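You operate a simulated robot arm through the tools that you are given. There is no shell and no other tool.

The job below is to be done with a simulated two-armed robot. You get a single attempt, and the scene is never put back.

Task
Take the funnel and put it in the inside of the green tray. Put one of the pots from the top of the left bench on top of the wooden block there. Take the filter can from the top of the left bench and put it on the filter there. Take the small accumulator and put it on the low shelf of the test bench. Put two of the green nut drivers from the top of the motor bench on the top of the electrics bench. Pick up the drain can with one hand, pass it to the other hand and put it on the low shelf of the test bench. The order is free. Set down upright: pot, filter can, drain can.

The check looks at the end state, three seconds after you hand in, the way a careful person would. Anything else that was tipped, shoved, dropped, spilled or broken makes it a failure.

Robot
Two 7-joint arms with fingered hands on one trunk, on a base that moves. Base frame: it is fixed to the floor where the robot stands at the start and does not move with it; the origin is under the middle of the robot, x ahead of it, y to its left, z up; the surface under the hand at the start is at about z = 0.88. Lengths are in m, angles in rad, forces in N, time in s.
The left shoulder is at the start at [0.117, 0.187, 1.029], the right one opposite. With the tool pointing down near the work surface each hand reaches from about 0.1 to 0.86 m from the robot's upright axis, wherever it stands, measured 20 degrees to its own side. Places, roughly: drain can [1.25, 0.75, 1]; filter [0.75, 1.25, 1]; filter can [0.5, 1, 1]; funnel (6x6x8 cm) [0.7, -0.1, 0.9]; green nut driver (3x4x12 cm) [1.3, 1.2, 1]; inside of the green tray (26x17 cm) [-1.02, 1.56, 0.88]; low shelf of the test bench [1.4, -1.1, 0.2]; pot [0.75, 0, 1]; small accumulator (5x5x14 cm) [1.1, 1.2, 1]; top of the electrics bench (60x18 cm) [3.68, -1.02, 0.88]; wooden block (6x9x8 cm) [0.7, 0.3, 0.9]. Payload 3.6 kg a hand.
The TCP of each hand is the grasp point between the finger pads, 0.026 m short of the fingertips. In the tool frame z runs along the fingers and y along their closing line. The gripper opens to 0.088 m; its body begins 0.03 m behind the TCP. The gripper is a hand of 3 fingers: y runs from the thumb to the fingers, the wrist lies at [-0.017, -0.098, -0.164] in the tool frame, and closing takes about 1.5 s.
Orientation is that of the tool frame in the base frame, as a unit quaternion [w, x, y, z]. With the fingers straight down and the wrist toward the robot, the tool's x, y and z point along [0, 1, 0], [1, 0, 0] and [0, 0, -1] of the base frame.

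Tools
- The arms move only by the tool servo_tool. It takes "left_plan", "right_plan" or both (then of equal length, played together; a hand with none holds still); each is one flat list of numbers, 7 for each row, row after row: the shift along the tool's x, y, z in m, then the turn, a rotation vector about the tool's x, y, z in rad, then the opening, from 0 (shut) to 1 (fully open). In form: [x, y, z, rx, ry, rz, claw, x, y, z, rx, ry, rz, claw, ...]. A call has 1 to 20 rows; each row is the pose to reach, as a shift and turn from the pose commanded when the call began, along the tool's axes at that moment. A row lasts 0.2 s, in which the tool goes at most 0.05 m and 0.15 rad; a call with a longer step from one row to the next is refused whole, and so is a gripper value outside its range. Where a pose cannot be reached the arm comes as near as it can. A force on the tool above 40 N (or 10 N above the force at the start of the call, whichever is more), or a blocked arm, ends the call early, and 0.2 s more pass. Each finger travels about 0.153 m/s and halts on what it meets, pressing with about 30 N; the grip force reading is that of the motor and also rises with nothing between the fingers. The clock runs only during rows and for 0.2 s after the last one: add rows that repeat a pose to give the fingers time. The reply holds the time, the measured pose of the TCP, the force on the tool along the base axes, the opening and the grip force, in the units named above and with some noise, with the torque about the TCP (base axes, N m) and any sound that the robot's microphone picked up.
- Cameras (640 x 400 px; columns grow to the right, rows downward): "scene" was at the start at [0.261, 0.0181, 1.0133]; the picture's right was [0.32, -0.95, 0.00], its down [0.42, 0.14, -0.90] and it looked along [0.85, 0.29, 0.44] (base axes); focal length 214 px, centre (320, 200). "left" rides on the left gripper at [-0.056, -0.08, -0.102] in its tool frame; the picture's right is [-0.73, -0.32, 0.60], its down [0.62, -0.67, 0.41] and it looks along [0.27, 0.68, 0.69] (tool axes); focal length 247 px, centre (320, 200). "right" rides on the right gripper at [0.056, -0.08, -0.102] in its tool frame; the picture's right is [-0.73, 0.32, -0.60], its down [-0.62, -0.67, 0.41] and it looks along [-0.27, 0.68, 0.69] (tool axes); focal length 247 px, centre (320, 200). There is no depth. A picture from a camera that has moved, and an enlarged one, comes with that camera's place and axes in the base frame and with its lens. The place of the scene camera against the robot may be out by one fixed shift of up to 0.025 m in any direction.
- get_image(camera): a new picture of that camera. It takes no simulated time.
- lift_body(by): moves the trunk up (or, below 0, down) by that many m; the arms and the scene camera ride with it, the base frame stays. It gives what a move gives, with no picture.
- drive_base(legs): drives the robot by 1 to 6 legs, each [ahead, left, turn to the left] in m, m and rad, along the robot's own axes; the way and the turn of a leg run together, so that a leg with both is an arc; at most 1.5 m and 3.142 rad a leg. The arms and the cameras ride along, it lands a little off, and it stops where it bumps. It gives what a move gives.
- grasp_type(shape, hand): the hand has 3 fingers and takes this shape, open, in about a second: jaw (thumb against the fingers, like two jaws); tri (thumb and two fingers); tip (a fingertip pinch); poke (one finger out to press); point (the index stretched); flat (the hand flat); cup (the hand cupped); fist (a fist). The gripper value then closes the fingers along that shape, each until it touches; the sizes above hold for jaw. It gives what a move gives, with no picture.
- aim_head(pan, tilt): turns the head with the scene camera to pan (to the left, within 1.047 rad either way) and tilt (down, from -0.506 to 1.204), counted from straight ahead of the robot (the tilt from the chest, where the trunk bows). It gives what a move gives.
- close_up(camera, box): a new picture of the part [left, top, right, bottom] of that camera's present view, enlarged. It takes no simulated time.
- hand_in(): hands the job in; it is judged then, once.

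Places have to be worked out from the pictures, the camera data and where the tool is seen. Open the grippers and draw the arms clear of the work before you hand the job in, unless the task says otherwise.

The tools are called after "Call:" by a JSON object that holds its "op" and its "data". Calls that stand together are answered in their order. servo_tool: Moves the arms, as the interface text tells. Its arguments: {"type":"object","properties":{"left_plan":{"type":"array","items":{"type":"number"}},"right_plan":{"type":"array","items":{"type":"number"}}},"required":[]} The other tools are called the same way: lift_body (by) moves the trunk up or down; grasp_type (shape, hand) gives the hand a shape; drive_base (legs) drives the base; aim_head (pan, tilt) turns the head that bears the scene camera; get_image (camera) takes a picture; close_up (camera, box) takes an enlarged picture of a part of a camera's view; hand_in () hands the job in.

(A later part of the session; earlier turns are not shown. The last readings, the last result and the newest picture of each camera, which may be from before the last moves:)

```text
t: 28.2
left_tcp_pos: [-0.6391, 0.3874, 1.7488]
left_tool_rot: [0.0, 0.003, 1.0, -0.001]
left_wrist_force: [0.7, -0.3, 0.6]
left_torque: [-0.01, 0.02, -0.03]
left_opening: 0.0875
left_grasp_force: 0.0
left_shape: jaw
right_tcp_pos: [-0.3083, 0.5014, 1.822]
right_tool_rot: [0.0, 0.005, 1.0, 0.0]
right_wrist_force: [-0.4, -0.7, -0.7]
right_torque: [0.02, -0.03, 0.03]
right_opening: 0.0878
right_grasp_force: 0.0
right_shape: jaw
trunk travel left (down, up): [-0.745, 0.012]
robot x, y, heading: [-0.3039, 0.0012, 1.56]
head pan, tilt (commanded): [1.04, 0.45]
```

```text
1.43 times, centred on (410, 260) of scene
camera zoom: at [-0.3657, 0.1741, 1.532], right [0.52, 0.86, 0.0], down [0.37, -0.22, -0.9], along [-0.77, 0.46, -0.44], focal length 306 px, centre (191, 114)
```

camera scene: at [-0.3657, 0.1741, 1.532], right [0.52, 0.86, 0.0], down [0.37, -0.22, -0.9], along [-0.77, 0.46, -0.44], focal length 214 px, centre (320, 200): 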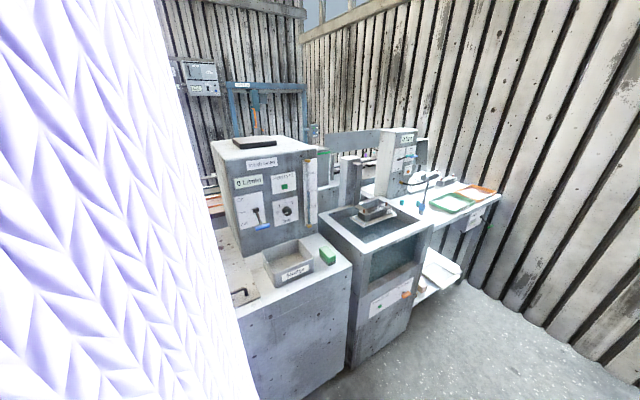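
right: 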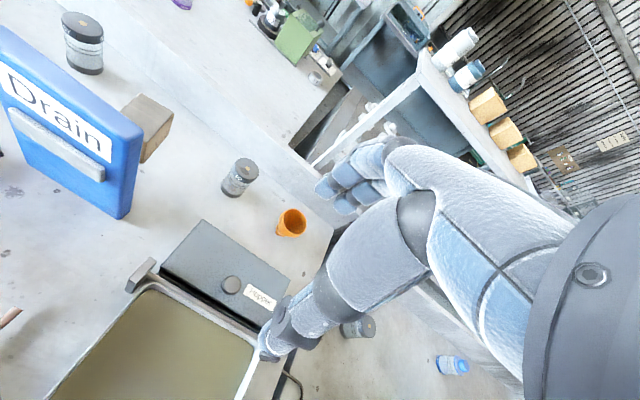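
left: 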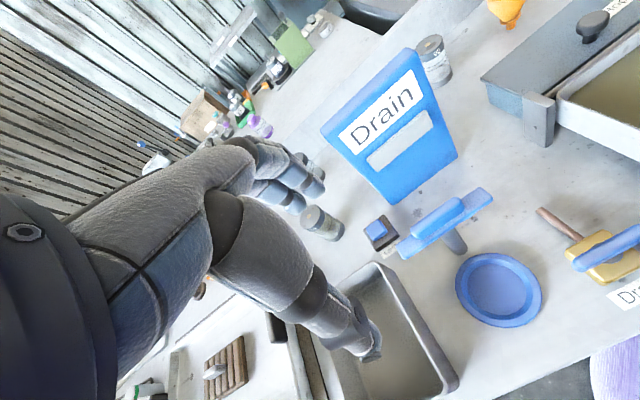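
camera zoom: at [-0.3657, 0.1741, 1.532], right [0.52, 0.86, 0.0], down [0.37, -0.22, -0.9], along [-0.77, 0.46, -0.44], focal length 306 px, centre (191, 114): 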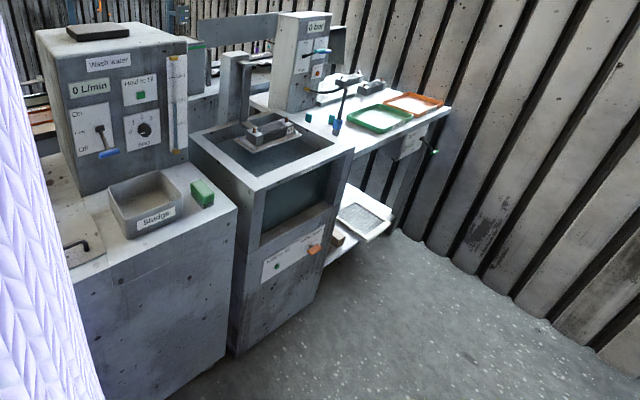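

The tray is "Sound" (green) with room in front for the robot at about (-0.35, 1.5). I turn back to the left bench, drive up to it, and lower the trunk partway to work on funnel and pot.

Call:
{"op": "drive_base", "data": {"legs": [[0, 0, -1.56], [0.3, 0.03, 0]]}}

Call:
{"op": "lift_body", "data": {"by": -0.35}}

Call:
{"op": "aim_head", "data": {"pan": 0, "tilt": 0.7}}

Call:
{"op": "get_image", "data": {"camera": "scene"}}

Call:
{"op": "get_image", "data": {"camera": "right"}}

Call:
{"op": "get_image", "data": {"camera": "left"}}

```text
t: 34.1
left_tcp_pos: [0.3751, 0.3687, 1.7501]
left_tool_rot: [0.001, 0.708, 0.706, 0.001]
left_wrist_force: [-1.0, -0.2, 0.3]
left_torque: [0.05, -0.03, 0.01]
left_opening: 0.0876
left_grasp_force: 0.1
left_shape: jaw
right_tcp_pos: [0.4916, 0.0392, 1.8227]
right_tool_rot: [0.0, 0.708, 0.706, 0.001]
right_wrist_force: [-0.4, 1.0, 0.4]
right_torque: [0.01, 0.02, -0.02]
right_opening: 0.0876
right_grasp_force: 0.0
right_shape: jaw
trunk travel left (down, up): [-0.745, 0.012]
robot x, y, heading: [-0.0107, 0.0292, 0.0]
head pan, tilt (commanded): [1.04, 0.45]
```

```text
t: 37.5
left_tcp_pos: [0.3772, 0.3692, 1.4002]
left_tool_rot: [0.0, 0.708, 0.706, 0.0]
left_wrist_force: [-0.2, 0.7, 0.3]
left_torque: [0.01, 0.01, 0.04]
left_opening: 0.0877
left_grasp_force: 0.1
left_shape: jaw
right_tcp_pos: [0.494, 0.0402, 1.4731]
right_tool_rot: [0.001, 0.709, 0.706, 0.001]
right_wrist_force: [0.1, -0.6, 0.1]
right_torque: [0.02, 0.01, 0.02]
right_opening: 0.0876
right_grasp_force: 0.1
right_shape: jaw
trunk travel left (down, up): [-0.395, 0.362]
robot x, y, heading: [-0.0065, 0.0234, 0.0]
head pan, tilt (commanded): [1.04, 0.45]
```

```text
t: 38.8
left_tcp_pos: [0.3773, 0.3694, 1.3991]
left_tool_rot: [0.001, 0.708, 0.706, 0.0]
left_wrist_force: [0.0, 0.5, 0.7]
left_torque: [0.01, 0.01, -0.01]
left_opening: 0.0878
left_grasp_force: 0.0
left_shape: jaw
right_tcp_pos: [0.4948, 0.0387, 1.4709]
right_tool_rot: [0.0, 0.708, 0.706, 0.0]
right_wrist_force: [0.2, 0.7, 0.6]
right_torque: [0.01, 0.01, -0.01]
right_opening: 0.0878
right_grasp_force: 0.0
right_shape: jaw
trunk travel left (down, up): [-0.395, 0.362]
robot x, y, heading: [-0.0069, 0.031, -0.004]
head pan, tilt (commanded): [0.0, 0.7]
```

```text
taken
camera scene: at [0.2371, 0.0245, 1.1515], right [0.0, -1.0, 0.0], down [-0.64, 0.0, -0.76], along [0.76, 0.0, -0.64], focal length 214 px, centre (320, 200)
```

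scene: 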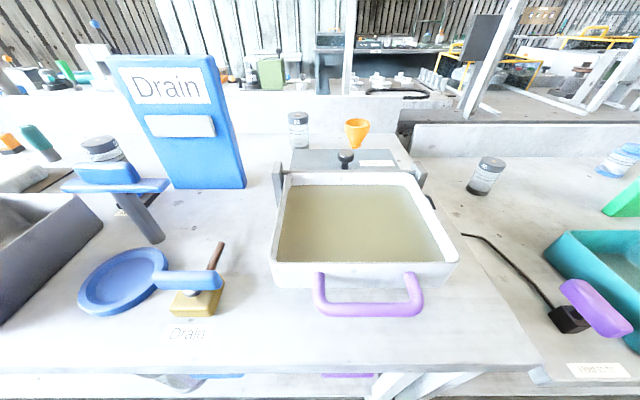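

```text
taken
camera right: at [0.4148, 0.0953, 1.5742], right [0.32, -0.74, 0.6], down [-0.67, -0.62, -0.41], along [0.67, -0.27, -0.69], focal length 247 px, centre (320, 200)
```

right: 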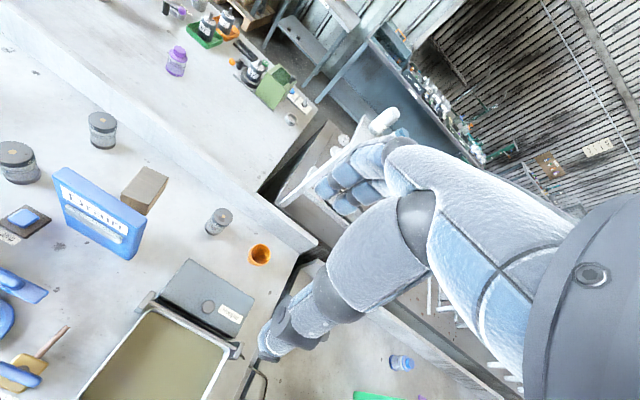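

```text
taken
camera left: at [0.2983, 0.313, 1.5022], right [-0.32, -0.73, -0.6], down [-0.66, 0.63, -0.41], along [0.68, 0.27, -0.69], focal length 247 px, centre (320, 200)
```

left: 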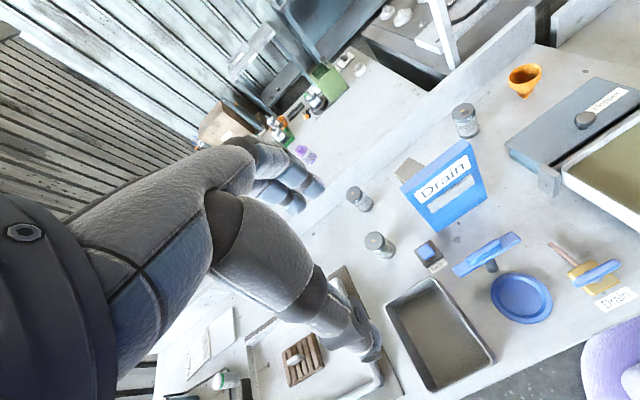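

I take enlarged wrist views of funnel, pot 92 and the wooden block to triangulate them.

Call:
{"op": "close_up", "data": {"camera": "right", "box": [100, 150, 292, 270]}}

Call:
{"op": "close_up", "data": {"camera": "left", "box": [380, 50, 572, 170]}}

Call:
{"op": "close_up", "data": {"camera": "scene", "box": [230, 90, 422, 210]}}

```text
3.33 times, centred on (196, 210) of right
camera zoom: at [0.4148, 0.0953, 1.5742], right [0.32, -0.74, 0.6], down [-0.67, -0.62, -0.41], along [0.67, -0.27, -0.69], focal length 823 px, centre (733, 167)
```

zoom: 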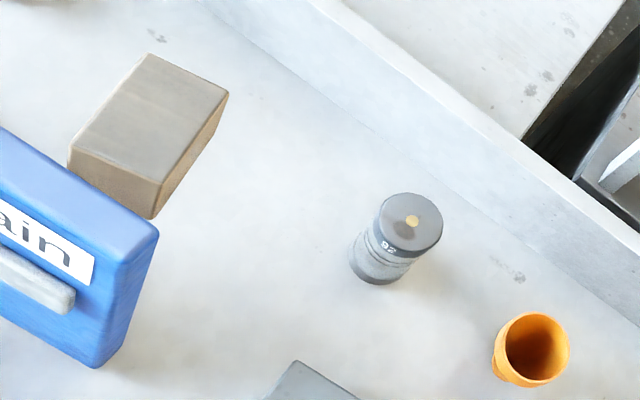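

```text
3.33 times, centred on (476, 110) of left
camera zoom: at [0.2983, 0.313, 1.5022], right [-0.32, -0.73, -0.6], down [-0.66, 0.63, -0.41], along [0.68, 0.27, -0.69], focal length 823 px, centre (-200, 500)
```

zoom: 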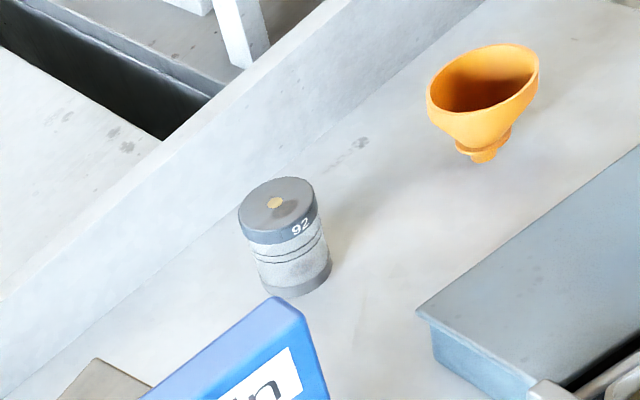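

```text
3.33 times, centred on (326, 150) of scene
camera zoom: at [0.2371, 0.0245, 1.1515], right [0.0, -1.0, 0.0], down [-0.64, 0.0, -0.76], along [0.76, 0.0, -0.64], focal length 715 px, centre (300, 367)
```

zoom: 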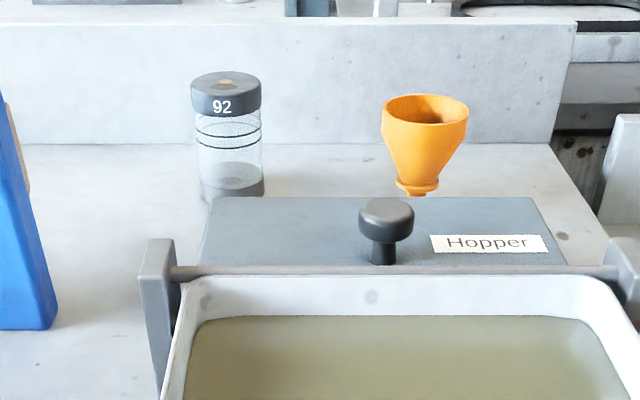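

Triangulation: funnel rim centre ≈(0.718, -0.058, 0.955), pot 92 top ≈(0.733, 0.081, 0.97), block top centre ≈(0.69, 0.259, 0.96) with the sign just in front of it. I bring the right hand above pot 92, turned about 50° so the wrist comes from the right and avoids the sign.

Call:
{"op": "servo_tool", "data": {"right_plan": [0.0038, 0.0216, 0.0337, 0, 0, -0.0794, 1, 0.0076, 0.0433, 0.0675, 0, 0, -0.1587, 1, 0.0115, 0.0649, 0.1012, 0, 0, -0.2381, 1, 0.0153, 0.0865, 0.1349, 0, 0, -0.3175, 1, 0.0191, 0.1082, 0.1686, 0, 0, -0.3968, 1, 0.0229, 0.1298, 0.2024, 0, 0, -0.4762, 1, 0.0267, 0.1515, 0.2361, 0, 0, -0.5555, 1, 0.0305, 0.1731, 0.2698, 0, 0, -0.6349, 1, 0.0344, 0.1947, 0.3035, 0, 0, -0.7143, 1, 0.0382, 0.2164, 0.3373, 0, 0, -0.7936, 1, 0.042, 0.238, 0.371, 0, 0, -0.873, 1, 0.042, 0.238, 0.371, 0, 0, -0.873, 1]}}

Call:
{"op": "get_image", "data": {"camera": "right"}}

Call:
{"op": "get_image", "data": {"camera": "scene"}}

Call:
{"op": "get_image", "data": {"camera": "left"}}

```text
t: 41.4
left_tcp_pos: [0.3776, 0.3683, 1.3996]
left_tool_rot: [0.001, 0.708, 0.706, 0.0]
left_wrist_force: [-0.4, 0.2, -0.5]
left_torque: [0.01, -0.04, 0.01]
left_opening: 0.0877
left_grasp_force: 0.0
left_shape: jaw
right_tcp_pos: [0.6525, 0.0688, 1.1048]
right_tool_rot: [0.0, 0.343, 0.939, 0.0]
right_wrist_force: [-0.5, -0.2, -0.3]
right_torque: [0.04, -0.01, -0.01]
right_opening: 0.0877
right_grasp_force: 0.1
right_shape: jaw
right hand out of reach, approached as far as the arm can: row 8, 9, 10, 11, 12
trunk travel left (down, up): [-0.395, 0.362]
robot x, y, heading: [-0.0081, 0.0291, -0.007]
head pan, tilt (commanded): [0.0, 0.7]
```

```text
taken
camera right: at [0.5599, 0.0441, 1.207], right [0.77, -0.23, 0.6], down [0.05, -0.91, -0.41], along [0.64, 0.34, -0.69], focal length 247 px, centre (320, 200)
```

right: 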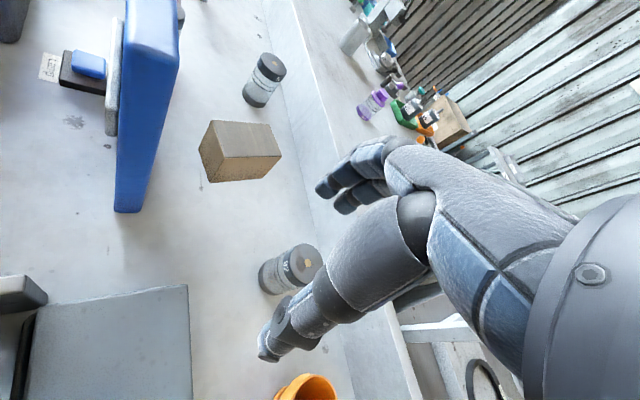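

```text
taken
camera scene: at [0.2372, 0.0238, 1.1514], right [0.0, -1.0, 0.0], down [-0.64, 0.0, -0.76], along [0.76, 0.0, -0.64], focal length 214 px, centre (320, 200)
```

scene: 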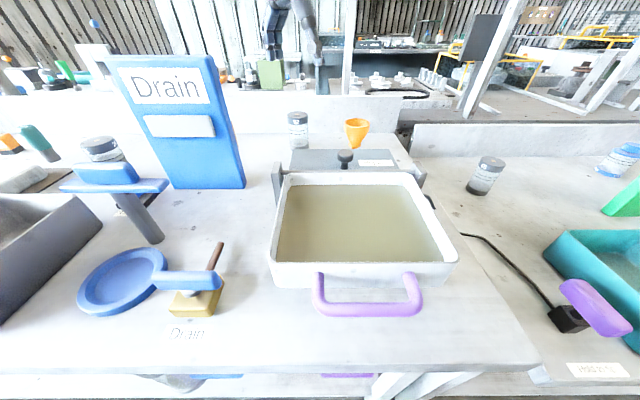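

```text
taken
camera left: at [0.2985, 0.3121, 1.5024], right [-0.32, -0.73, -0.6], down [-0.66, 0.63, -0.41], along [0.68, 0.27, -0.69], focal length 247 px, centre (320, 200)
```

left: 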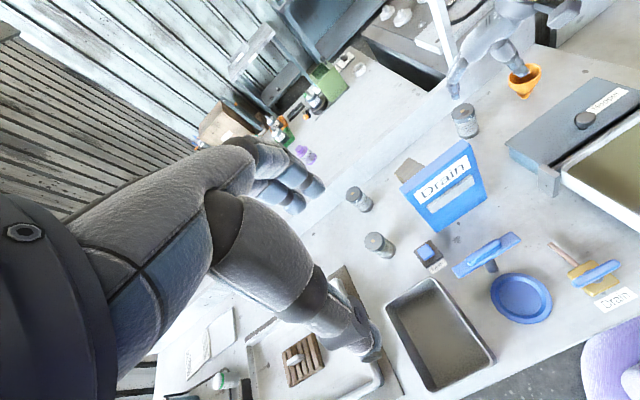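

The right arm fell short (stopped at x≈0.65), because the target is across the robot's middle. I raise the hand, lift the trunk a bit and shift the robot left by 0.3 m so the pot is on the right hand's own side.

Call:
{"op": "servo_tool", "data": {"right_plan": [0, -0.02, -0.045, 0, 0, 0, 1, 0, -0.03, -0.09, 0, 0, 0, 1, 0, -0.04, -0.135, 0, 0, 0, 1, 0, -0.05, -0.18, 0, 0, 0, 1, 0, -0.06, -0.22, 0, 0, 0, 1]}}

Call:
{"op": "lift_body", "data": {"by": 0.12}}

Call:
{"op": "drive_base", "data": {"legs": [[0.0, 0.3, 0]]}}

Call:
{"op": "get_image", "data": {"camera": "scene"}}

Call:
{"op": "get_image", "data": {"camera": "right"}}

```text
t: 42.6
left_tcp_pos: [0.3764, 0.3676, 1.3999]
left_tool_rot: [0.0, 0.709, 0.706, 0.0]
left_wrist_force: [-0.9, -0.9, -0.9]
left_torque: [0.01, -0.01, 0.02]
left_opening: 0.0876
left_grasp_force: 0.0
left_shape: jaw
right_tcp_pos: [0.614, 0.027, 1.3261]
right_tool_rot: [-0.001, 0.342, 0.94, 0.0]
right_wrist_force: [-0.3, -0.8, -0.1]
right_torque: [0.01, 0.0, -0.02]
right_opening: 0.0882
right_grasp_force: 0.1
right_shape: jaw
right hand out of reach, approached as far as the arm can: row 1, 2, 3, 4
trunk travel left (down, up): [-0.395, 0.362]
robot x, y, heading: [-0.0061, 0.0249, -0.003]
head pan, tilt (commanded): [0.0, 0.7]
```

```text
t: 44.1
left_tcp_pos: [0.3774, 0.3681, 1.5187]
left_tool_rot: [0.001, 0.707, 0.707, 0.0]
left_wrist_force: [-0.2, -0.3, 0.7]
left_torque: [0.01, 0.0, 0.01]
left_opening: 0.0874
left_grasp_force: 0.1
left_shape: jaw
right_tcp_pos: [0.5981, 0.0265, 1.4618]
right_tool_rot: [0.013, 0.343, 0.939, 0.004]
right_wrist_force: [-1.0, 0.0, 0.7]
right_torque: [-0.04, 0.02, -0.01]
right_opening: 0.0878
right_grasp_force: 0.0
right_shape: jaw
trunk travel left (down, up): [-0.515, 0.242]
robot x, y, heading: [-0.0059, 0.0261, -0.002]
head pan, tilt (commanded): [0.0, 0.7]
```

```text
t: 46.1
left_tcp_pos: [0.3804, 0.6669, 1.5189]
left_tool_rot: [0.0, 0.709, 0.705, 0.001]
left_wrist_force: [0.2, -0.5, -0.1]
left_torque: [0.01, -0.03, 0.0]
left_opening: 0.0879
left_grasp_force: 0.0
left_shape: jaw
right_tcp_pos: [0.5995, 0.3233, 1.4621]
right_tool_rot: [0.014, 0.345, 0.938, 0.005]
right_wrist_force: [0.2, 0.2, -0.1]
right_torque: [-0.01, 0.02, 0.0]
right_opening: 0.0879
right_grasp_force: 0.0
right_shape: jaw
trunk travel left (down, up): [-0.515, 0.242]
robot x, y, heading: [-0.0071, 0.3322, -0.007]
head pan, tilt (commanded): [0.0, 0.7]
```

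```text
taken
camera scene: at [0.2287, 0.3232, 1.2772], right [-0.01, -1.0, 0.0], down [-0.64, 0.0, -0.76], along [0.76, -0.01, -0.64], focal length 214 px, centre (320, 200)
```

scene: 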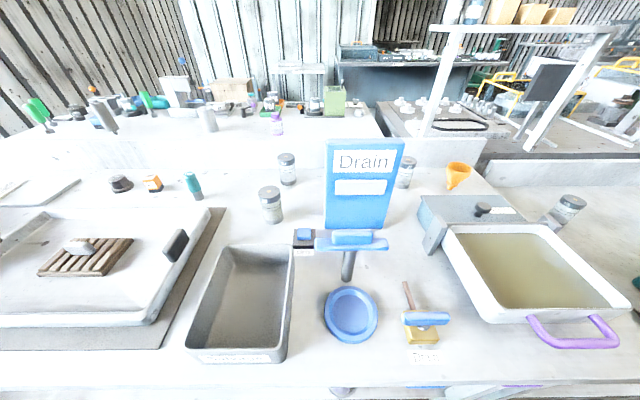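

```text
taken
camera right: at [0.5023, 0.2991, 1.5619], right [0.75, -0.23, 0.62], down [0.06, -0.91, -0.41], along [0.66, 0.34, -0.67], focal length 247 px, centre (320, 200)
```

right: 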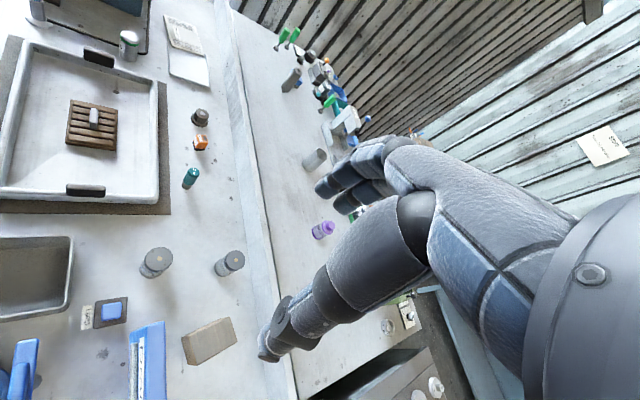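

At this position both pot 92 and the block should be within the right hand's reach. I move the right hand above pot 92 at z≈1.25 with about 40° of yaw.

Call:
{"op": "servo_tool", "data": {"right_plan": [-0.0323, -0.0122, 0.0265, 0, 0, 0.0212, 1, -0.0646, -0.0245, 0.053, 0, 0, 0.0425, 1, -0.0969, -0.0367, 0.0795, 0, 0, 0.0638, 1, -0.1293, -0.0489, 0.106, 0, 0, 0.085, 1, -0.1616, -0.0611, 0.1325, 0, 0, 0.1063, 1, -0.1939, -0.0734, 0.159, 0, 0, 0.1275, 1, -0.2262, -0.0856, 0.1855, 0, 0, 0.1488, 1, -0.2585, -0.0978, 0.212, 0, 0, 0.17, 1, -0.2585, -0.0978, 0.212, 0, 0, 0.17, 1]}}

Call:
{"op": "get_image", "data": {"camera": "right"}}

```text
t: 48.1
left_tcp_pos: [0.3796, 0.6651, 1.5196]
left_tool_rot: [0.0, 0.71, 0.704, 0.0]
left_wrist_force: [-0.6, -0.2, 0.4]
left_torque: [0.01, -0.02, 0.0]
left_opening: 0.0879
left_grasp_force: 0.1
left_shape: jaw
right_tcp_pos: [0.6879, 0.0956, 1.2577]
right_tool_rot: [0.014, 0.425, 0.905, 0.007]
right_wrist_force: [0.3, -0.7, 0.0]
right_torque: [0.0, -0.02, 0.0]
right_opening: 0.0877
right_grasp_force: 0.1
right_shape: jaw
right hand out of reach, approached as far as the arm can: row 5, 6, 7, 8, 9
trunk travel left (down, up): [-0.515, 0.242]
robot x, y, heading: [-0.0062, 0.3259, -0.005]
head pan, tilt (commanded): [0.0, 0.7]
```

```text
taken
camera right: at [0.588, 0.0869, 1.3581], right [0.7, -0.36, 0.62], down [-0.1, -0.9, -0.41], along [0.71, 0.23, -0.67], focal length 247 px, centre (320, 200)
```

right: 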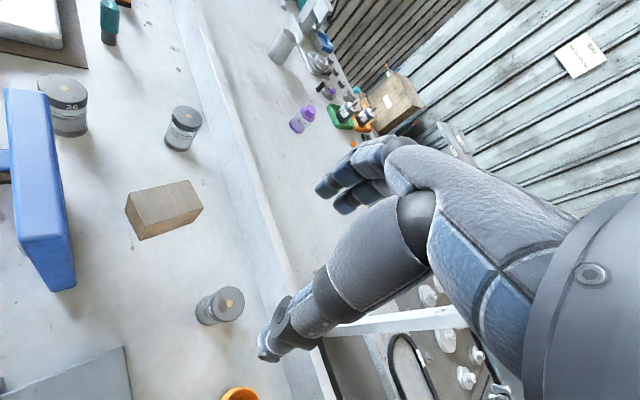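

The arm reached only x≈0.69 with that yaw and height. I pull the hand up and square it closer to straight ahead, then lower the trunk so the shoulder is nearer the working height, which should give the quoted reach.

Call:
{"op": "servo_tool", "data": {"right_plan": [0.0035, -0.0062, -0.023, 0.0059, 0.005, 0.1335, 1, 0.007, -0.0125, -0.046, 0.0118, 0.0101, 0.267, 1, 0.0104, -0.0187, -0.069, 0.0177, 0.0151, 0.4, 1, 0.0139, -0.0249, -0.092, 0.0236, 0.0202, 0.534, 1, 0.0139, -0.0249, -0.092, 0.0236, 0.0202, 0.534, 1]}}

Call:
{"op": "lift_body", "data": {"by": -0.22}}

```text
t: 49.3
left_tcp_pos: [0.3802, 0.6665, 1.5196]
left_tool_rot: [-0.001, 0.709, 0.705, 0.0]
left_wrist_force: [0.7, 0.1, -0.8]
left_torque: [-0.03, -0.02, -0.01]
left_opening: 0.0875
left_grasp_force: 0.0
left_shape: jaw
right_tcp_pos: [0.6574, 0.0916, 1.3529]
right_tool_rot: [-0.003, 0.649, 0.761, 0.003]
right_wrist_force: [-0.2, 0.8, -0.1]
right_torque: [0.0, -0.01, -0.01]
right_opening: 0.0878
right_grasp_force: 0.0
right_shape: jaw
trunk travel left (down, up): [-0.515, 0.242]
robot x, y, heading: [-0.0086, 0.3294, -0.005]
head pan, tilt (commanded): [0.0, 0.7]
```

```text
t: 51.7
left_tcp_pos: [0.38, 0.666, 1.2994]
left_tool_rot: [0.0, 0.71, 0.704, 0.0]
left_wrist_force: [-0.2, 1.2, 0.2]
left_torque: [0.02, 0.06, -0.01]
left_opening: 0.0878
left_grasp_force: 0.1
left_shape: jaw
right_tcp_pos: [0.657, 0.0909, 1.1338]
right_tool_rot: [-0.002, 0.648, 0.762, 0.004]
right_wrist_force: [0.5, -0.2, 0.0]
right_torque: [0.03, 0.0, 0.0]
right_opening: 0.088
right_grasp_force: 0.0
right_shape: jaw
trunk travel left (down, up): [-0.295, 0.462]
robot x, y, heading: [-0.0087, 0.3267, -0.005]
head pan, tilt (commanded): [0.0, 0.7]
```

Orientation is now nearly square (yaw≈9°). I move over the pot at z≈1.06 and check.

Call:
{"op": "servo_tool", "data": {"right_plan": [-0.0074, 0.0245, 0.0247, 0, 0, 0, 1, -0.0148, 0.0489, 0.0493, 0, 0, 0, 1, -0.0222, 0.0734, 0.074, 0, 0, 0, 1, -0.0222, 0.0734, 0.074, 0, 0, 0, 1]}}

Call:
{"op": "get_image", "data": {"camera": "right"}}

Call:
{"op": "get_image", "data": {"camera": "scene"}}

```text
t: 52.7
left_tcp_pos: [0.3787, 0.6659, 1.3]
left_tool_rot: [0.001, 0.709, 0.705, 0.0]
left_wrist_force: [0.2, -0.1, -0.5]
left_torque: [0.0, 0.02, -0.01]
left_opening: 0.0879
left_grasp_force: 0.1
left_shape: jaw
right_tcp_pos: [0.7323, 0.0814, 1.0564]
right_tool_rot: [-0.001, 0.647, 0.762, 0.004]
right_wrist_force: [0.9, 0.5, -0.3]
right_torque: [-0.04, 0.02, 0.01]
right_opening: 0.0878
right_grasp_force: 0.1
right_shape: jaw
trunk travel left (down, up): [-0.295, 0.462]
robot x, y, heading: [-0.0038, 0.3318, -0.007]
head pan, tilt (commanded): [0.0, 0.7]
```

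```text
taken
camera right: at [0.645, 0.1225, 1.16], right [0.43, -0.68, 0.59], down [-0.56, -0.72, -0.42], along [0.71, -0.15, -0.69], focal length 247 px, centre (320, 200)
```

right: 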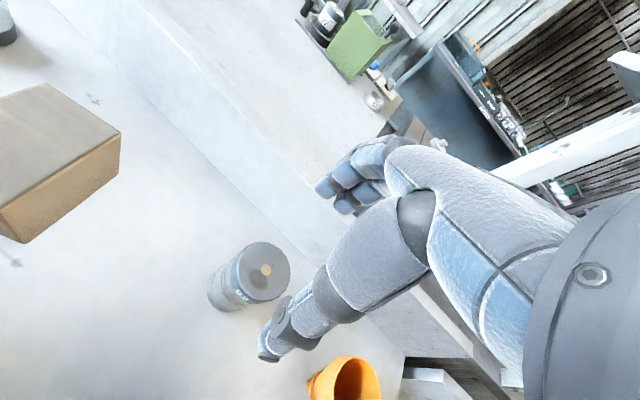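

```text
taken
camera scene: at [0.2521, 0.3224, 1.044], right [-0.01, -1.0, 0.0], down [-0.64, 0.0, -0.76], along [0.76, -0.01, -0.64], focal length 214 px, centre (320, 200)
```

scene: 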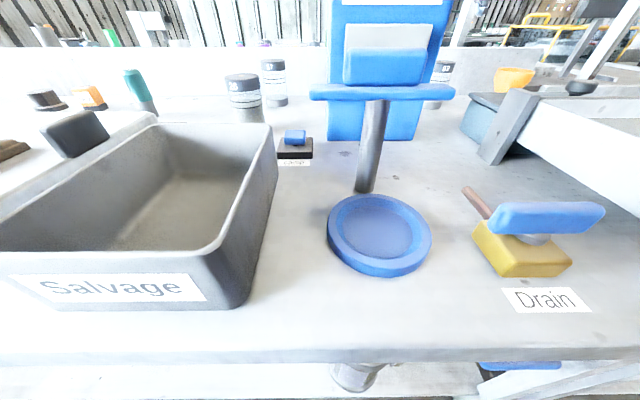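

The pot's gold dot projects where the TCP axis would meet it, so alignment is within a few mm. I descend to z≈0.95 with the fingers open.

Call:
{"op": "servo_tool", "data": {"right_plan": [0, 0, 0.036, 0, 0, 0, 1, 0, 0, 0.072, 0, 0, 0, 1, 0, 0, 0.104, 0, 0, 0, 1, 0, 0, 0.104, 0, 0, 0, 1]}}

Call:
{"op": "get_image", "data": {"camera": "right"}}

```text
t: 53.7
left_tcp_pos: [0.38, 0.666, 1.3008]
left_tool_rot: [0.0, 0.709, 0.705, 0.0]
left_wrist_force: [0.2, -0.4, -0.1]
left_torque: [0.02, 0.0, -0.03]
left_opening: 0.0877
left_grasp_force: 0.0
left_shape: jaw
right_tcp_pos: [0.7324, 0.0804, 0.9533]
right_tool_rot: [-0.002, 0.649, 0.761, 0.004]
right_wrist_force: [0.3, -1.4, 0.3]
right_torque: [-0.03, 0.03, -0.02]
right_opening: 0.0882
right_grasp_force: 0.1
right_shape: jaw
trunk travel left (down, up): [-0.295, 0.462]
robot x, y, heading: [-0.0036, 0.3281, -0.006]
head pan, tilt (commanded): [0.0, 0.7]
```

```text
taken
camera right: at [0.6443, 0.1218, 1.0561], right [0.43, -0.68, 0.59], down [-0.56, -0.72, -0.42], along [0.71, -0.15, -0.69], focal length 247 px, centre (320, 200)
```

right: 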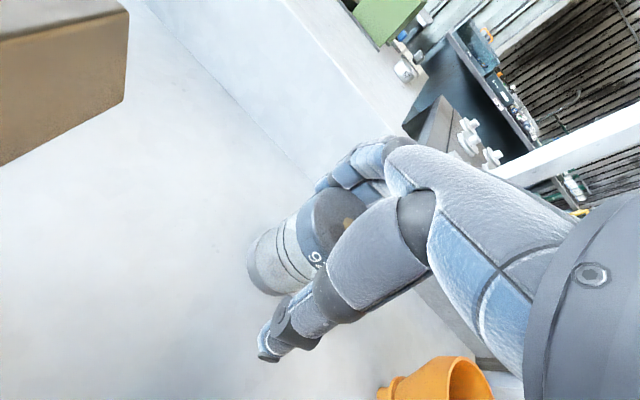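

The pot lid is between thumb and fingers. I close the grip.

Call:
{"op": "servo_tool", "data": {"right_plan": [0, 0, 0, 0, 0, 0, 0.3, 0, 0, 0, 0, 0, 0, 0, 0, 0, 0, 0, 0, 0, 0, 0, 0, 0, 0, 0, 0, 0, 0, 0, 0, 0, 0, 0, 0, 0, 0, 0, 0, 0, 0, 0, 0, 0, 0, 0, 0, 0, 0, 0, 0, 0, 0, 0, 0, 0]}}

Call:
{"op": "get_image", "data": {"camera": "right"}}

```text
t: 55.5
left_tcp_pos: [0.3811, 0.6671, 1.2991]
left_tool_rot: [0.0, 0.71, 0.704, 0.0]
left_wrist_force: [-0.1, -0.1, -0.4]
left_torque: [-0.01, 0.03, 0.05]
left_opening: 0.0877
left_grasp_force: 0.0
left_shape: jaw
right_tcp_pos: [0.7312, 0.0793, 0.9533]
right_tool_rot: [-0.003, 0.649, 0.761, 0.004]
right_wrist_force: [-0.9, 0.0, 0.5]
right_torque: [-0.02, -0.03, 0.0]
right_opening: 0.0412
right_grasp_force: 29.8
right_shape: jaw
trunk travel left (down, up): [-0.295, 0.462]
robot x, y, heading: [-0.007, 0.3306, -0.007]
head pan, tilt (commanded): [0.0, 0.7]
```

```text
taken
camera right: at [0.6446, 0.1218, 1.0559], right [0.43, -0.68, 0.59], down [-0.56, -0.72, -0.42], along [0.71, -0.15, -0.69], focal length 247 px, centre (320, 200)
```

right: 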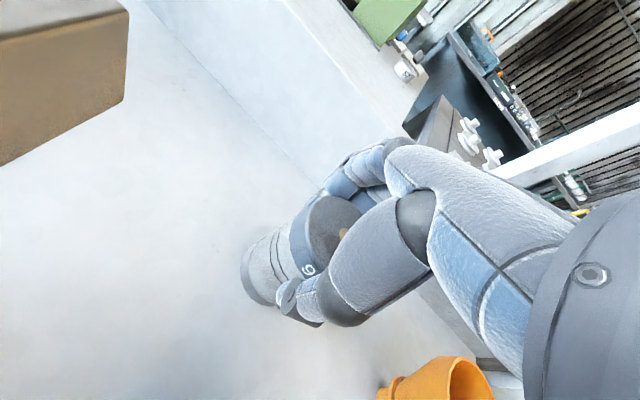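

Gripped (opening 0.041, 30 N). I lift to about z=1.12 and carry the pot over the block, staying above the sign.

Call:
{"op": "servo_tool", "data": {"right_plan": [0, 0, -0.04, 0, 0, 0, 0, 0, 0, -0.085, 0, 0, 0, 0, 0, 0, -0.13, 0, 0, 0, 0, 0, 0, -0.165, 0, 0, 0, 0, 0.045, -0.0025, -0.165, 0, 0, 0, 0, 0.09, -0.005, -0.165, 0, 0, 0, 0, 0.136, -0.0075, -0.165, 0, 0, 0, 0, 0.181, -0.0099, -0.165, 0, 0, 0, 0, 0.181, -0.0099, -0.165, 0, 0, 0, 0]}}

Call:
{"op": "get_image", "data": {"camera": "right"}}

Call:
{"op": "get_image", "data": {"camera": "left"}}

Call:
{"op": "get_image", "data": {"camera": "scene"}}

```text
t: 57.5
left_tcp_pos: [0.3806, 0.6658, 1.3002]
left_tool_rot: [0.0, 0.71, 0.705, 0.0]
left_wrist_force: [0.5, -0.6, -0.4]
left_torque: [-0.03, 0.03, -0.02]
left_opening: 0.0876
left_grasp_force: 0.2
left_shape: jaw
right_tcp_pos: [0.6913, 0.2578, 1.119]
right_tool_rot: [-0.002, 0.648, 0.762, 0.003]
right_wrist_force: [0.6, -0.6, -3.4]
right_torque: [0.01, 0.02, -0.01]
right_opening: 0.0413
right_grasp_force: 29.9
right_shape: jaw
trunk travel left (down, up): [-0.295, 0.462]
robot x, y, heading: [-0.0049, 0.3272, -0.006]
head pan, tilt (commanded): [0.0, 0.7]
```

```text
taken
camera right: at [0.6042, 0.2995, 1.2221], right [0.43, -0.68, 0.59], down [-0.56, -0.72, -0.42], along [0.71, -0.15, -0.69], focal length 247 px, centre (320, 200)
```

right: 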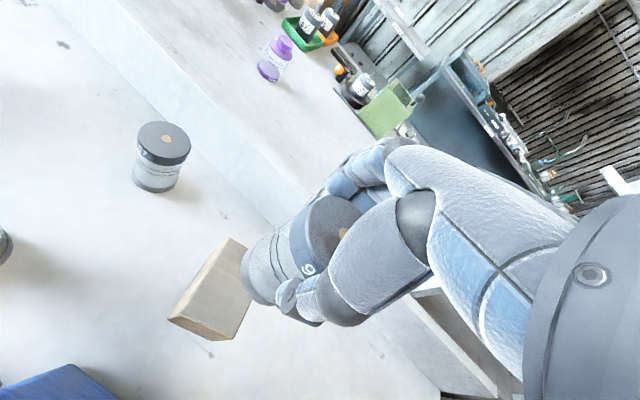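

```text
taken
camera left: at [0.3015, 0.6101, 1.4022], right [-0.32, -0.73, -0.6], down [-0.66, 0.63, -0.41], along [0.68, 0.26, -0.69], focal length 247 px, centre (320, 200)
```

left: 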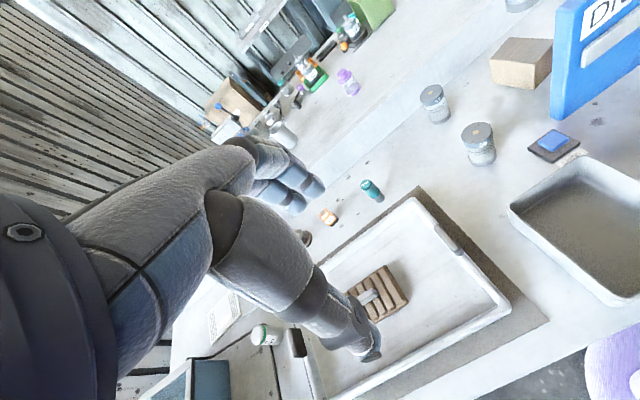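

```text
taken
camera scene: at [0.2527, 0.322, 1.0438], right [-0.01, -1.0, 0.0], down [-0.64, 0.0, -0.76], along [0.76, -0.01, -0.64], focal length 214 px, centre (320, 200)
```

scene: 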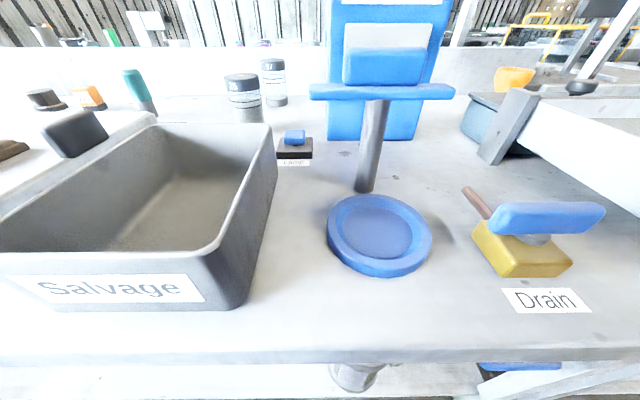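

I zoom into the wrist view to verify where the block lies under the pot.

Call:
{"op": "close_up", "data": {"camera": "right", "box": [140, 200, 332, 360]}}

Call:
{"op": "close_up", "data": {"camera": "left", "box": [400, 0, 640, 150]}}

```text
2.50 times, centred on (236, 280) of right
camera zoom: at [0.6042, 0.2995, 1.2221], right [0.43, -0.68, 0.59], down [-0.56, -0.72, -0.42], along [0.71, -0.15, -0.69], focal length 617 px, centre (530, 0)
```

zoom: 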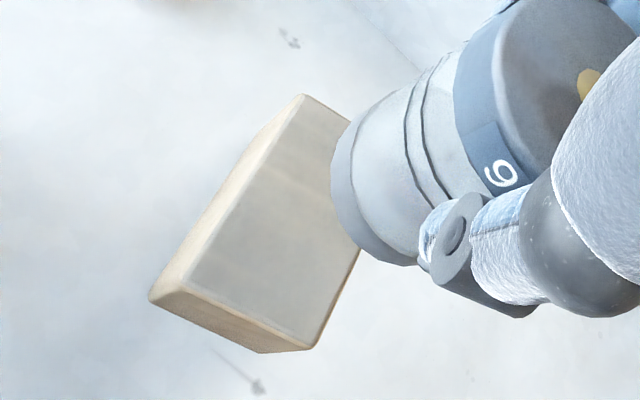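

```text
2.67 times, centred on (520, 75) of left
camera zoom: at [0.3015, 0.6101, 1.4022], right [-0.32, -0.73, -0.6], down [-0.66, 0.63, -0.41], along [0.68, 0.26, -0.69], focal length 659 px, centre (-213, 533)
```

zoom: 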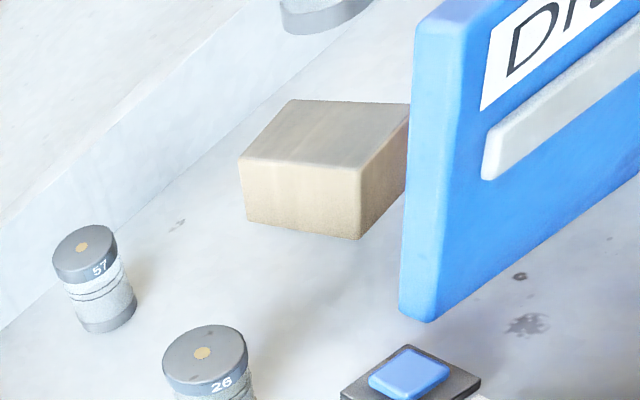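

Two views agree that the block's top is at z≈0.948 with its centre near (0.698, 0.259). I shift 6 mm forward and descend to just above contact.

Call:
{"op": "servo_tool", "data": {"right_plan": [0, 0.006, 0.02, 0, 0, 0, 0, 0, 0.006, 0.05, 0, 0, 0, 0, 0, 0.006, 0.078, 0, 0, 0, 0, 0, 0.006, 0.078, 0, 0, 0, 0]}}

Call:
{"op": "close_up", "data": {"camera": "right", "box": [140, 200, 332, 360]}}

Call:
{"op": "close_up", "data": {"camera": "left", "box": [400, 0, 640, 150]}}

```text
t: 58.5
left_tcp_pos: [0.3804, 0.6657, 1.2988]
left_tool_rot: [0.0, 0.71, 0.705, 0.0]
left_wrist_force: [0.7, -1.2, -1.0]
left_torque: [0.01, 0.02, -0.02]
left_opening: 0.0877
left_grasp_force: 0.0
left_shape: jaw
right_tcp_pos: [0.7, 0.2606, 1.0435]
right_tool_rot: [-0.003, 0.648, 0.761, 0.004]
right_wrist_force: [0.5, 0.2, -2.4]
right_torque: [-0.01, -0.01, -0.04]
right_opening: 0.0411
right_grasp_force: 30.1
right_shape: jaw
trunk travel left (down, up): [-0.295, 0.462]
robot x, y, heading: [-0.0012, 0.331, -0.01]
head pan, tilt (commanded): [0.0, 0.7]
```

```text
2.50 times, centred on (236, 280) of right
camera zoom: at [0.6125, 0.3027, 1.1451], right [0.43, -0.68, 0.59], down [-0.56, -0.72, -0.42], along [0.71, -0.15, -0.69], focal length 617 px, centre (530, 0)
```

zoom: 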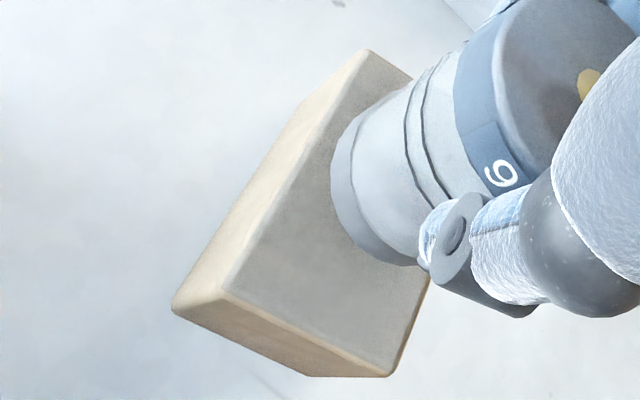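

```text
2.67 times, centred on (520, 75) of left
camera zoom: at [0.301, 0.6108, 1.4022], right [-0.32, -0.73, -0.6], down [-0.66, 0.63, -0.41], along [0.68, 0.26, -0.69], focal length 659 px, centre (-213, 533)
```

zoom: 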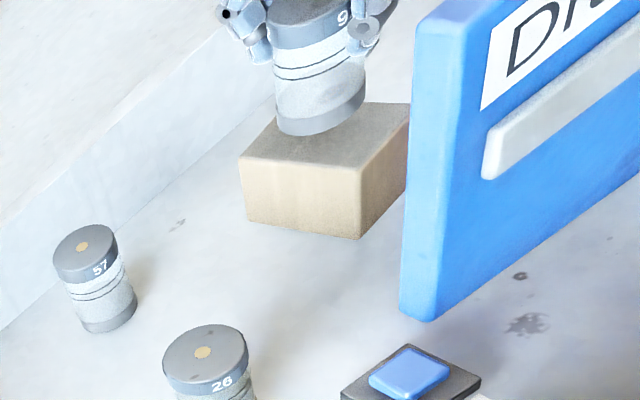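

The pot is centred over the block in both views. I lower it gently in small steps.

Call:
{"op": "servo_tool", "data": {"right_plan": [0, 0, 0.004, 0, 0, 0, 0, 0, 0, 0.008, 0, 0, 0, 0, 0, 0, 0.011, 0, 0, 0, 0, 0, 0, 0.011, 0, 0, 0, 0]}}

Call:
{"op": "close_up", "data": {"camera": "left", "box": [460, 0, 640, 110]}}

```text
t: 59.5
left_tcp_pos: [0.3805, 0.6663, 1.2998]
left_tool_rot: [0.0, 0.71, 0.705, 0.001]
left_wrist_force: [-0.3, 0.3, 0.6]
left_torque: [0.0, -0.01, -0.02]
left_opening: 0.0878
left_grasp_force: 0.1
left_shape: jaw
right_tcp_pos: [0.7, 0.2605, 1.0319]
right_tool_rot: [-0.003, 0.648, 0.761, 0.004]
right_wrist_force: [0.6, -0.3, -2.8]
right_torque: [-0.04, -0.02, -0.01]
right_opening: 0.0412
right_grasp_force: 29.9
right_shape: jaw
trunk travel left (down, up): [-0.295, 0.462]
robot x, y, heading: [-0.0068, 0.3294, -0.006]
head pan, tilt (commanded): [0.0, 0.7]
```

```text
3.56 times, centred on (550, 55) of left
camera zoom: at [0.3012, 0.6107, 1.4022], right [-0.32, -0.73, -0.6], down [-0.66, 0.63, -0.41], along [0.68, 0.26, -0.69], focal length 878 px, centre (-498, 716)
```

zoom: 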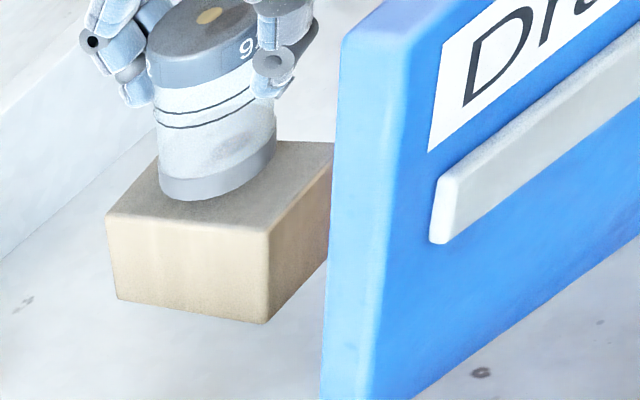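

Still no contact force and a small gap remains. I keep lowering a few mm at a time.

Call:
{"op": "servo_tool", "data": {"right_plan": [0, 0, 0.002, 0, 0, 0, 0, 0, 0, 0.004, 0, 0, 0, 0, 0, 0, 0.006, 0, 0, 0, 0, 0, 0, 0.006, 0, 0, 0, 0]}}

Call:
{"op": "close_up", "data": {"camera": "left", "box": [460, 0, 640, 110]}}

```text
t: 60.5
left_tcp_pos: [0.3796, 0.6655, 1.2984]
left_tool_rot: [0.0, 0.71, 0.704, 0.0]
left_wrist_force: [-0.1, 1.0, 0.6]
left_torque: [-0.02, 0.02, 0.0]
left_opening: 0.0877
left_grasp_force: 0.0
left_shape: jaw
right_tcp_pos: [0.6992, 0.2598, 1.026]
right_tool_rot: [-0.003, 0.648, 0.762, 0.003]
right_wrist_force: [-0.4, -0.3, -2.4]
right_torque: [0.02, 0.01, 0.01]
right_opening: 0.0411
right_grasp_force: 29.8
right_shape: jaw
trunk travel left (down, up): [-0.295, 0.462]
robot x, y, heading: [-0.0035, 0.3316, -0.008]
head pan, tilt (commanded): [0.0, 0.7]
```

```text
3.56 times, centred on (550, 55) of left
camera zoom: at [0.3012, 0.6107, 1.4022], right [-0.32, -0.73, -0.6], down [-0.66, 0.63, -0.41], along [0.68, 0.26, -0.69], focal length 878 px, centre (-498, 716)
```

zoom: 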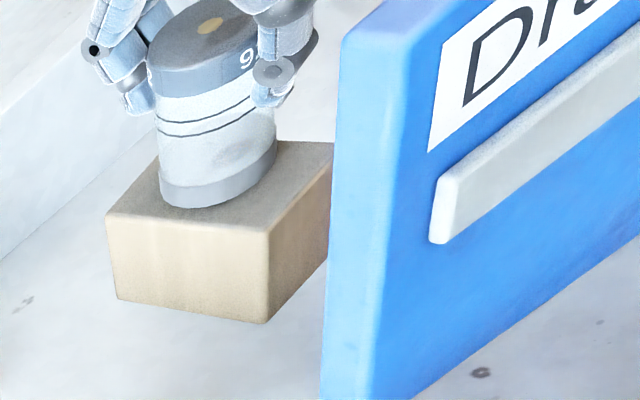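

Call:
{"op": "servo_tool", "data": {"right_plan": [0, 0, 0.002, 0, 0, 0, 0, 0, 0, 0.004, 0, 0, 0, 0, 0, 0, 0.004, 0, 0, 0, 0]}}

Call:
{"op": "close_up", "data": {"camera": "left", "box": [460, 0, 640, 110]}}

```text
t: 61.3
left_tcp_pos: [0.3804, 0.6653, 1.2991]
left_tool_rot: [0.0, 0.71, 0.704, 0.0]
left_wrist_force: [0.4, 0.2, 0.8]
left_torque: [-0.01, 0.0, 0.0]
left_opening: 0.0878
left_grasp_force: 0.0
left_shape: jaw
right_tcp_pos: [0.7007, 0.26, 1.0227]
right_tool_rot: [-0.002, 0.648, 0.761, 0.005]
right_wrist_force: [-0.1, -0.9, 2.6]
right_torque: [-0.02, 0.03, 0.01]
right_opening: 0.0412
right_grasp_force: 29.7
right_shape: jaw
trunk travel left (down, up): [-0.295, 0.462]
robot x, y, heading: [-0.0044, 0.329, -0.001]
head pan, tilt (commanded): [0.0, 0.7]
```

```text
3.56 times, centred on (550, 55) of left
camera zoom: at [0.3007, 0.6107, 1.4024], right [-0.32, -0.73, -0.6], down [-0.66, 0.63, -0.41], along [0.68, 0.26, -0.69], focal length 878 px, centre (-498, 716)
```

zoom: 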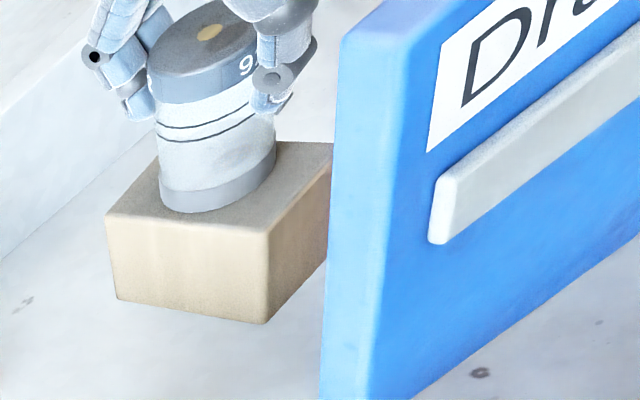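

The force rose by 5 N: the pot rests on the block. I open the fingers gradually.

Call:
{"op": "servo_tool", "data": {"right_plan": [0, 0, 0, 0, 0, 0, 0.5, 0, 0, 0, 0, 0, 0, 0.6, 0, 0, 0, 0, 0, 0, 0.75, 0, 0, 0, 0, 0, 0, 0.9, 0, 0, 0, 0, 0, 0, 0.9]}}

Call:
{"op": "close_up", "data": {"camera": "left", "box": [460, 0, 640, 110]}}

Call:
{"op": "get_image", "data": {"camera": "right"}}

```text
t: 62.5
left_tcp_pos: [0.3802, 0.6649, 1.3005]
left_tool_rot: [0.001, 0.71, 0.705, 0.001]
left_wrist_force: [0.4, -0.7, -0.5]
left_torque: [0.02, 0.01, 0.02]
left_opening: 0.0877
left_grasp_force: 0.1
left_shape: jaw
right_tcp_pos: [0.6994, 0.26, 1.0226]
right_tool_rot: [-0.002, 0.649, 0.761, 0.004]
right_wrist_force: [-0.4, 0.0, -0.2]
right_torque: [0.0, 0.0, 0.01]
right_opening: 0.0791
right_grasp_force: 0.0
right_shape: jaw
trunk travel left (down, up): [-0.295, 0.462]
robot x, y, heading: [-0.0038, 0.3261, -0.003]
head pan, tilt (commanded): [0.0, 0.7]
```

```text
3.56 times, centred on (550, 55) of left
camera zoom: at [0.3009, 0.6107, 1.4023], right [-0.32, -0.73, -0.6], down [-0.66, 0.63, -0.41], along [0.68, 0.26, -0.69], focal length 878 px, centre (-498, 716)
```

zoom: 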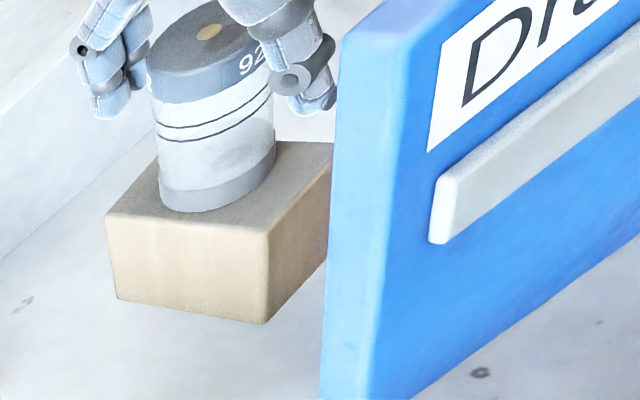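

```text
taken
camera right: at [0.6125, 0.3016, 1.1248], right [0.43, -0.68, 0.59], down [-0.56, -0.72, -0.42], along [0.71, -0.15, -0.69], focal length 247 px, centre (320, 200)
```

right: 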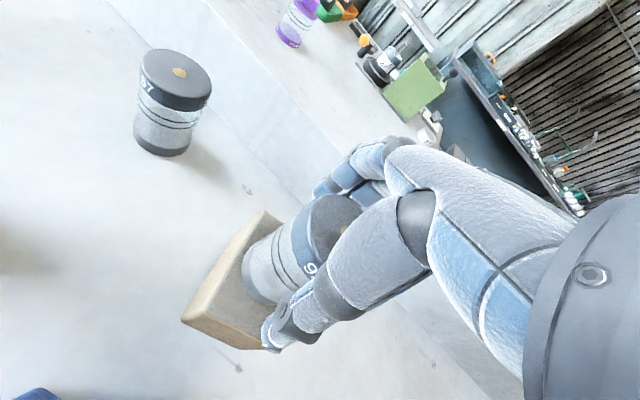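

The pot stands on the block, fingers clear. I raise the hand straight up and then check.

Call:
{"op": "servo_tool", "data": {"right_plan": [0, 0, -0.03, 0, 0, 0, 0.9, 0, 0, -0.07, 0, 0, 0, 0.9, 0, 0, -0.115, 0, 0, 0, 0.9, 0, 0, -0.16, 0, 0, 0, 0.9, 0, 0, -0.16, 0, 0, 0, 1]}}

Call:
{"op": "close_up", "data": {"camera": "left", "box": [400, 0, 640, 150]}}

Call:
{"op": "get_image", "data": {"camera": "right"}}

```text
t: 63.7
left_tcp_pos: [0.3812, 0.6663, 1.2985]
left_tool_rot: [0.0, 0.709, 0.705, 0.0]
left_wrist_force: [0.4, 0.4, -0.6]
left_torque: [-0.02, -0.02, -0.07]
left_opening: 0.0878
left_grasp_force: 0.1
left_shape: jaw
right_tcp_pos: [0.7003, 0.2585, 1.1822]
right_tool_rot: [-0.003, 0.647, 0.762, 0.004]
right_wrist_force: [0.2, -1.3, -0.2]
right_torque: [0.0, 0.03, -0.02]
right_opening: 0.0878
right_grasp_force: 0.1
right_shape: jaw
trunk travel left (down, up): [-0.295, 0.462]
robot x, y, heading: [-0.0069, 0.3254, -0.005]
head pan, tilt (commanded): [0.0, 0.7]
```

```text
2.67 times, centred on (520, 75) of left
camera zoom: at [0.3017, 0.6106, 1.402], right [-0.32, -0.73, -0.6], down [-0.66, 0.63, -0.41], along [0.68, 0.26, -0.69], focal length 659 px, centre (-213, 533)
```

zoom: 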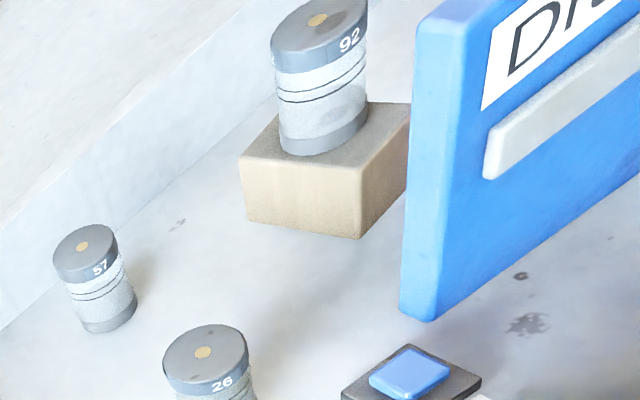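

```text
taken
camera right: at [0.6133, 0.3015, 1.2852], right [0.43, -0.68, 0.59], down [-0.56, -0.72, -0.42], along [0.71, -0.15, -0.69], focal length 247 px, centre (320, 200)
```

right: 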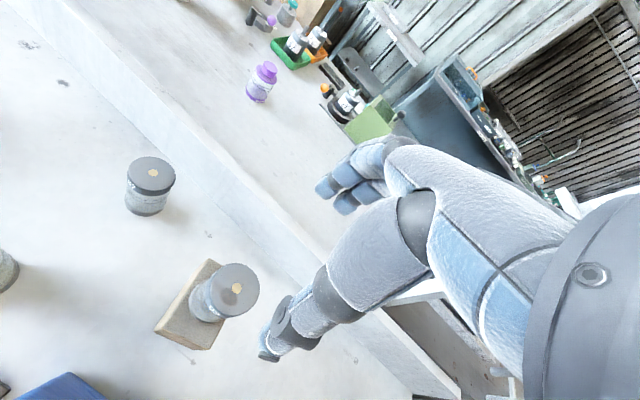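

Pot 92 stands cleanly on the block. Next the funnel: I shift the robot right by 0.15 m and bring the right hand toward it.

Call:
{"op": "drive_base", "data": {"legs": [[0.0, -0.15, 0]]}}

```text
t: 65.0
left_tcp_pos: [0.3783, 0.5137, 1.2993]
left_tool_rot: [-0.001, 0.708, 0.706, 0.0]
left_wrist_force: [-0.2, 0.1, 0.5]
left_torque: [0.03, -0.02, 0.02]
left_opening: 0.0877
left_grasp_force: 0.1
left_shape: jaw
right_tcp_pos: [0.6986, 0.1071, 1.182]
right_tool_rot: [-0.002, 0.647, 0.762, 0.003]
right_wrist_force: [0.2, -0.3, -0.1]
right_torque: [0.0, 0.01, -0.01]
right_opening: 0.0878
right_grasp_force: 0.0
right_shape: jaw
trunk travel left (down, up): [-0.295, 0.462]
robot x, y, heading: [-0.0043, 0.1736, -0.009]
head pan, tilt (commanded): [0.0, 0.7]
```

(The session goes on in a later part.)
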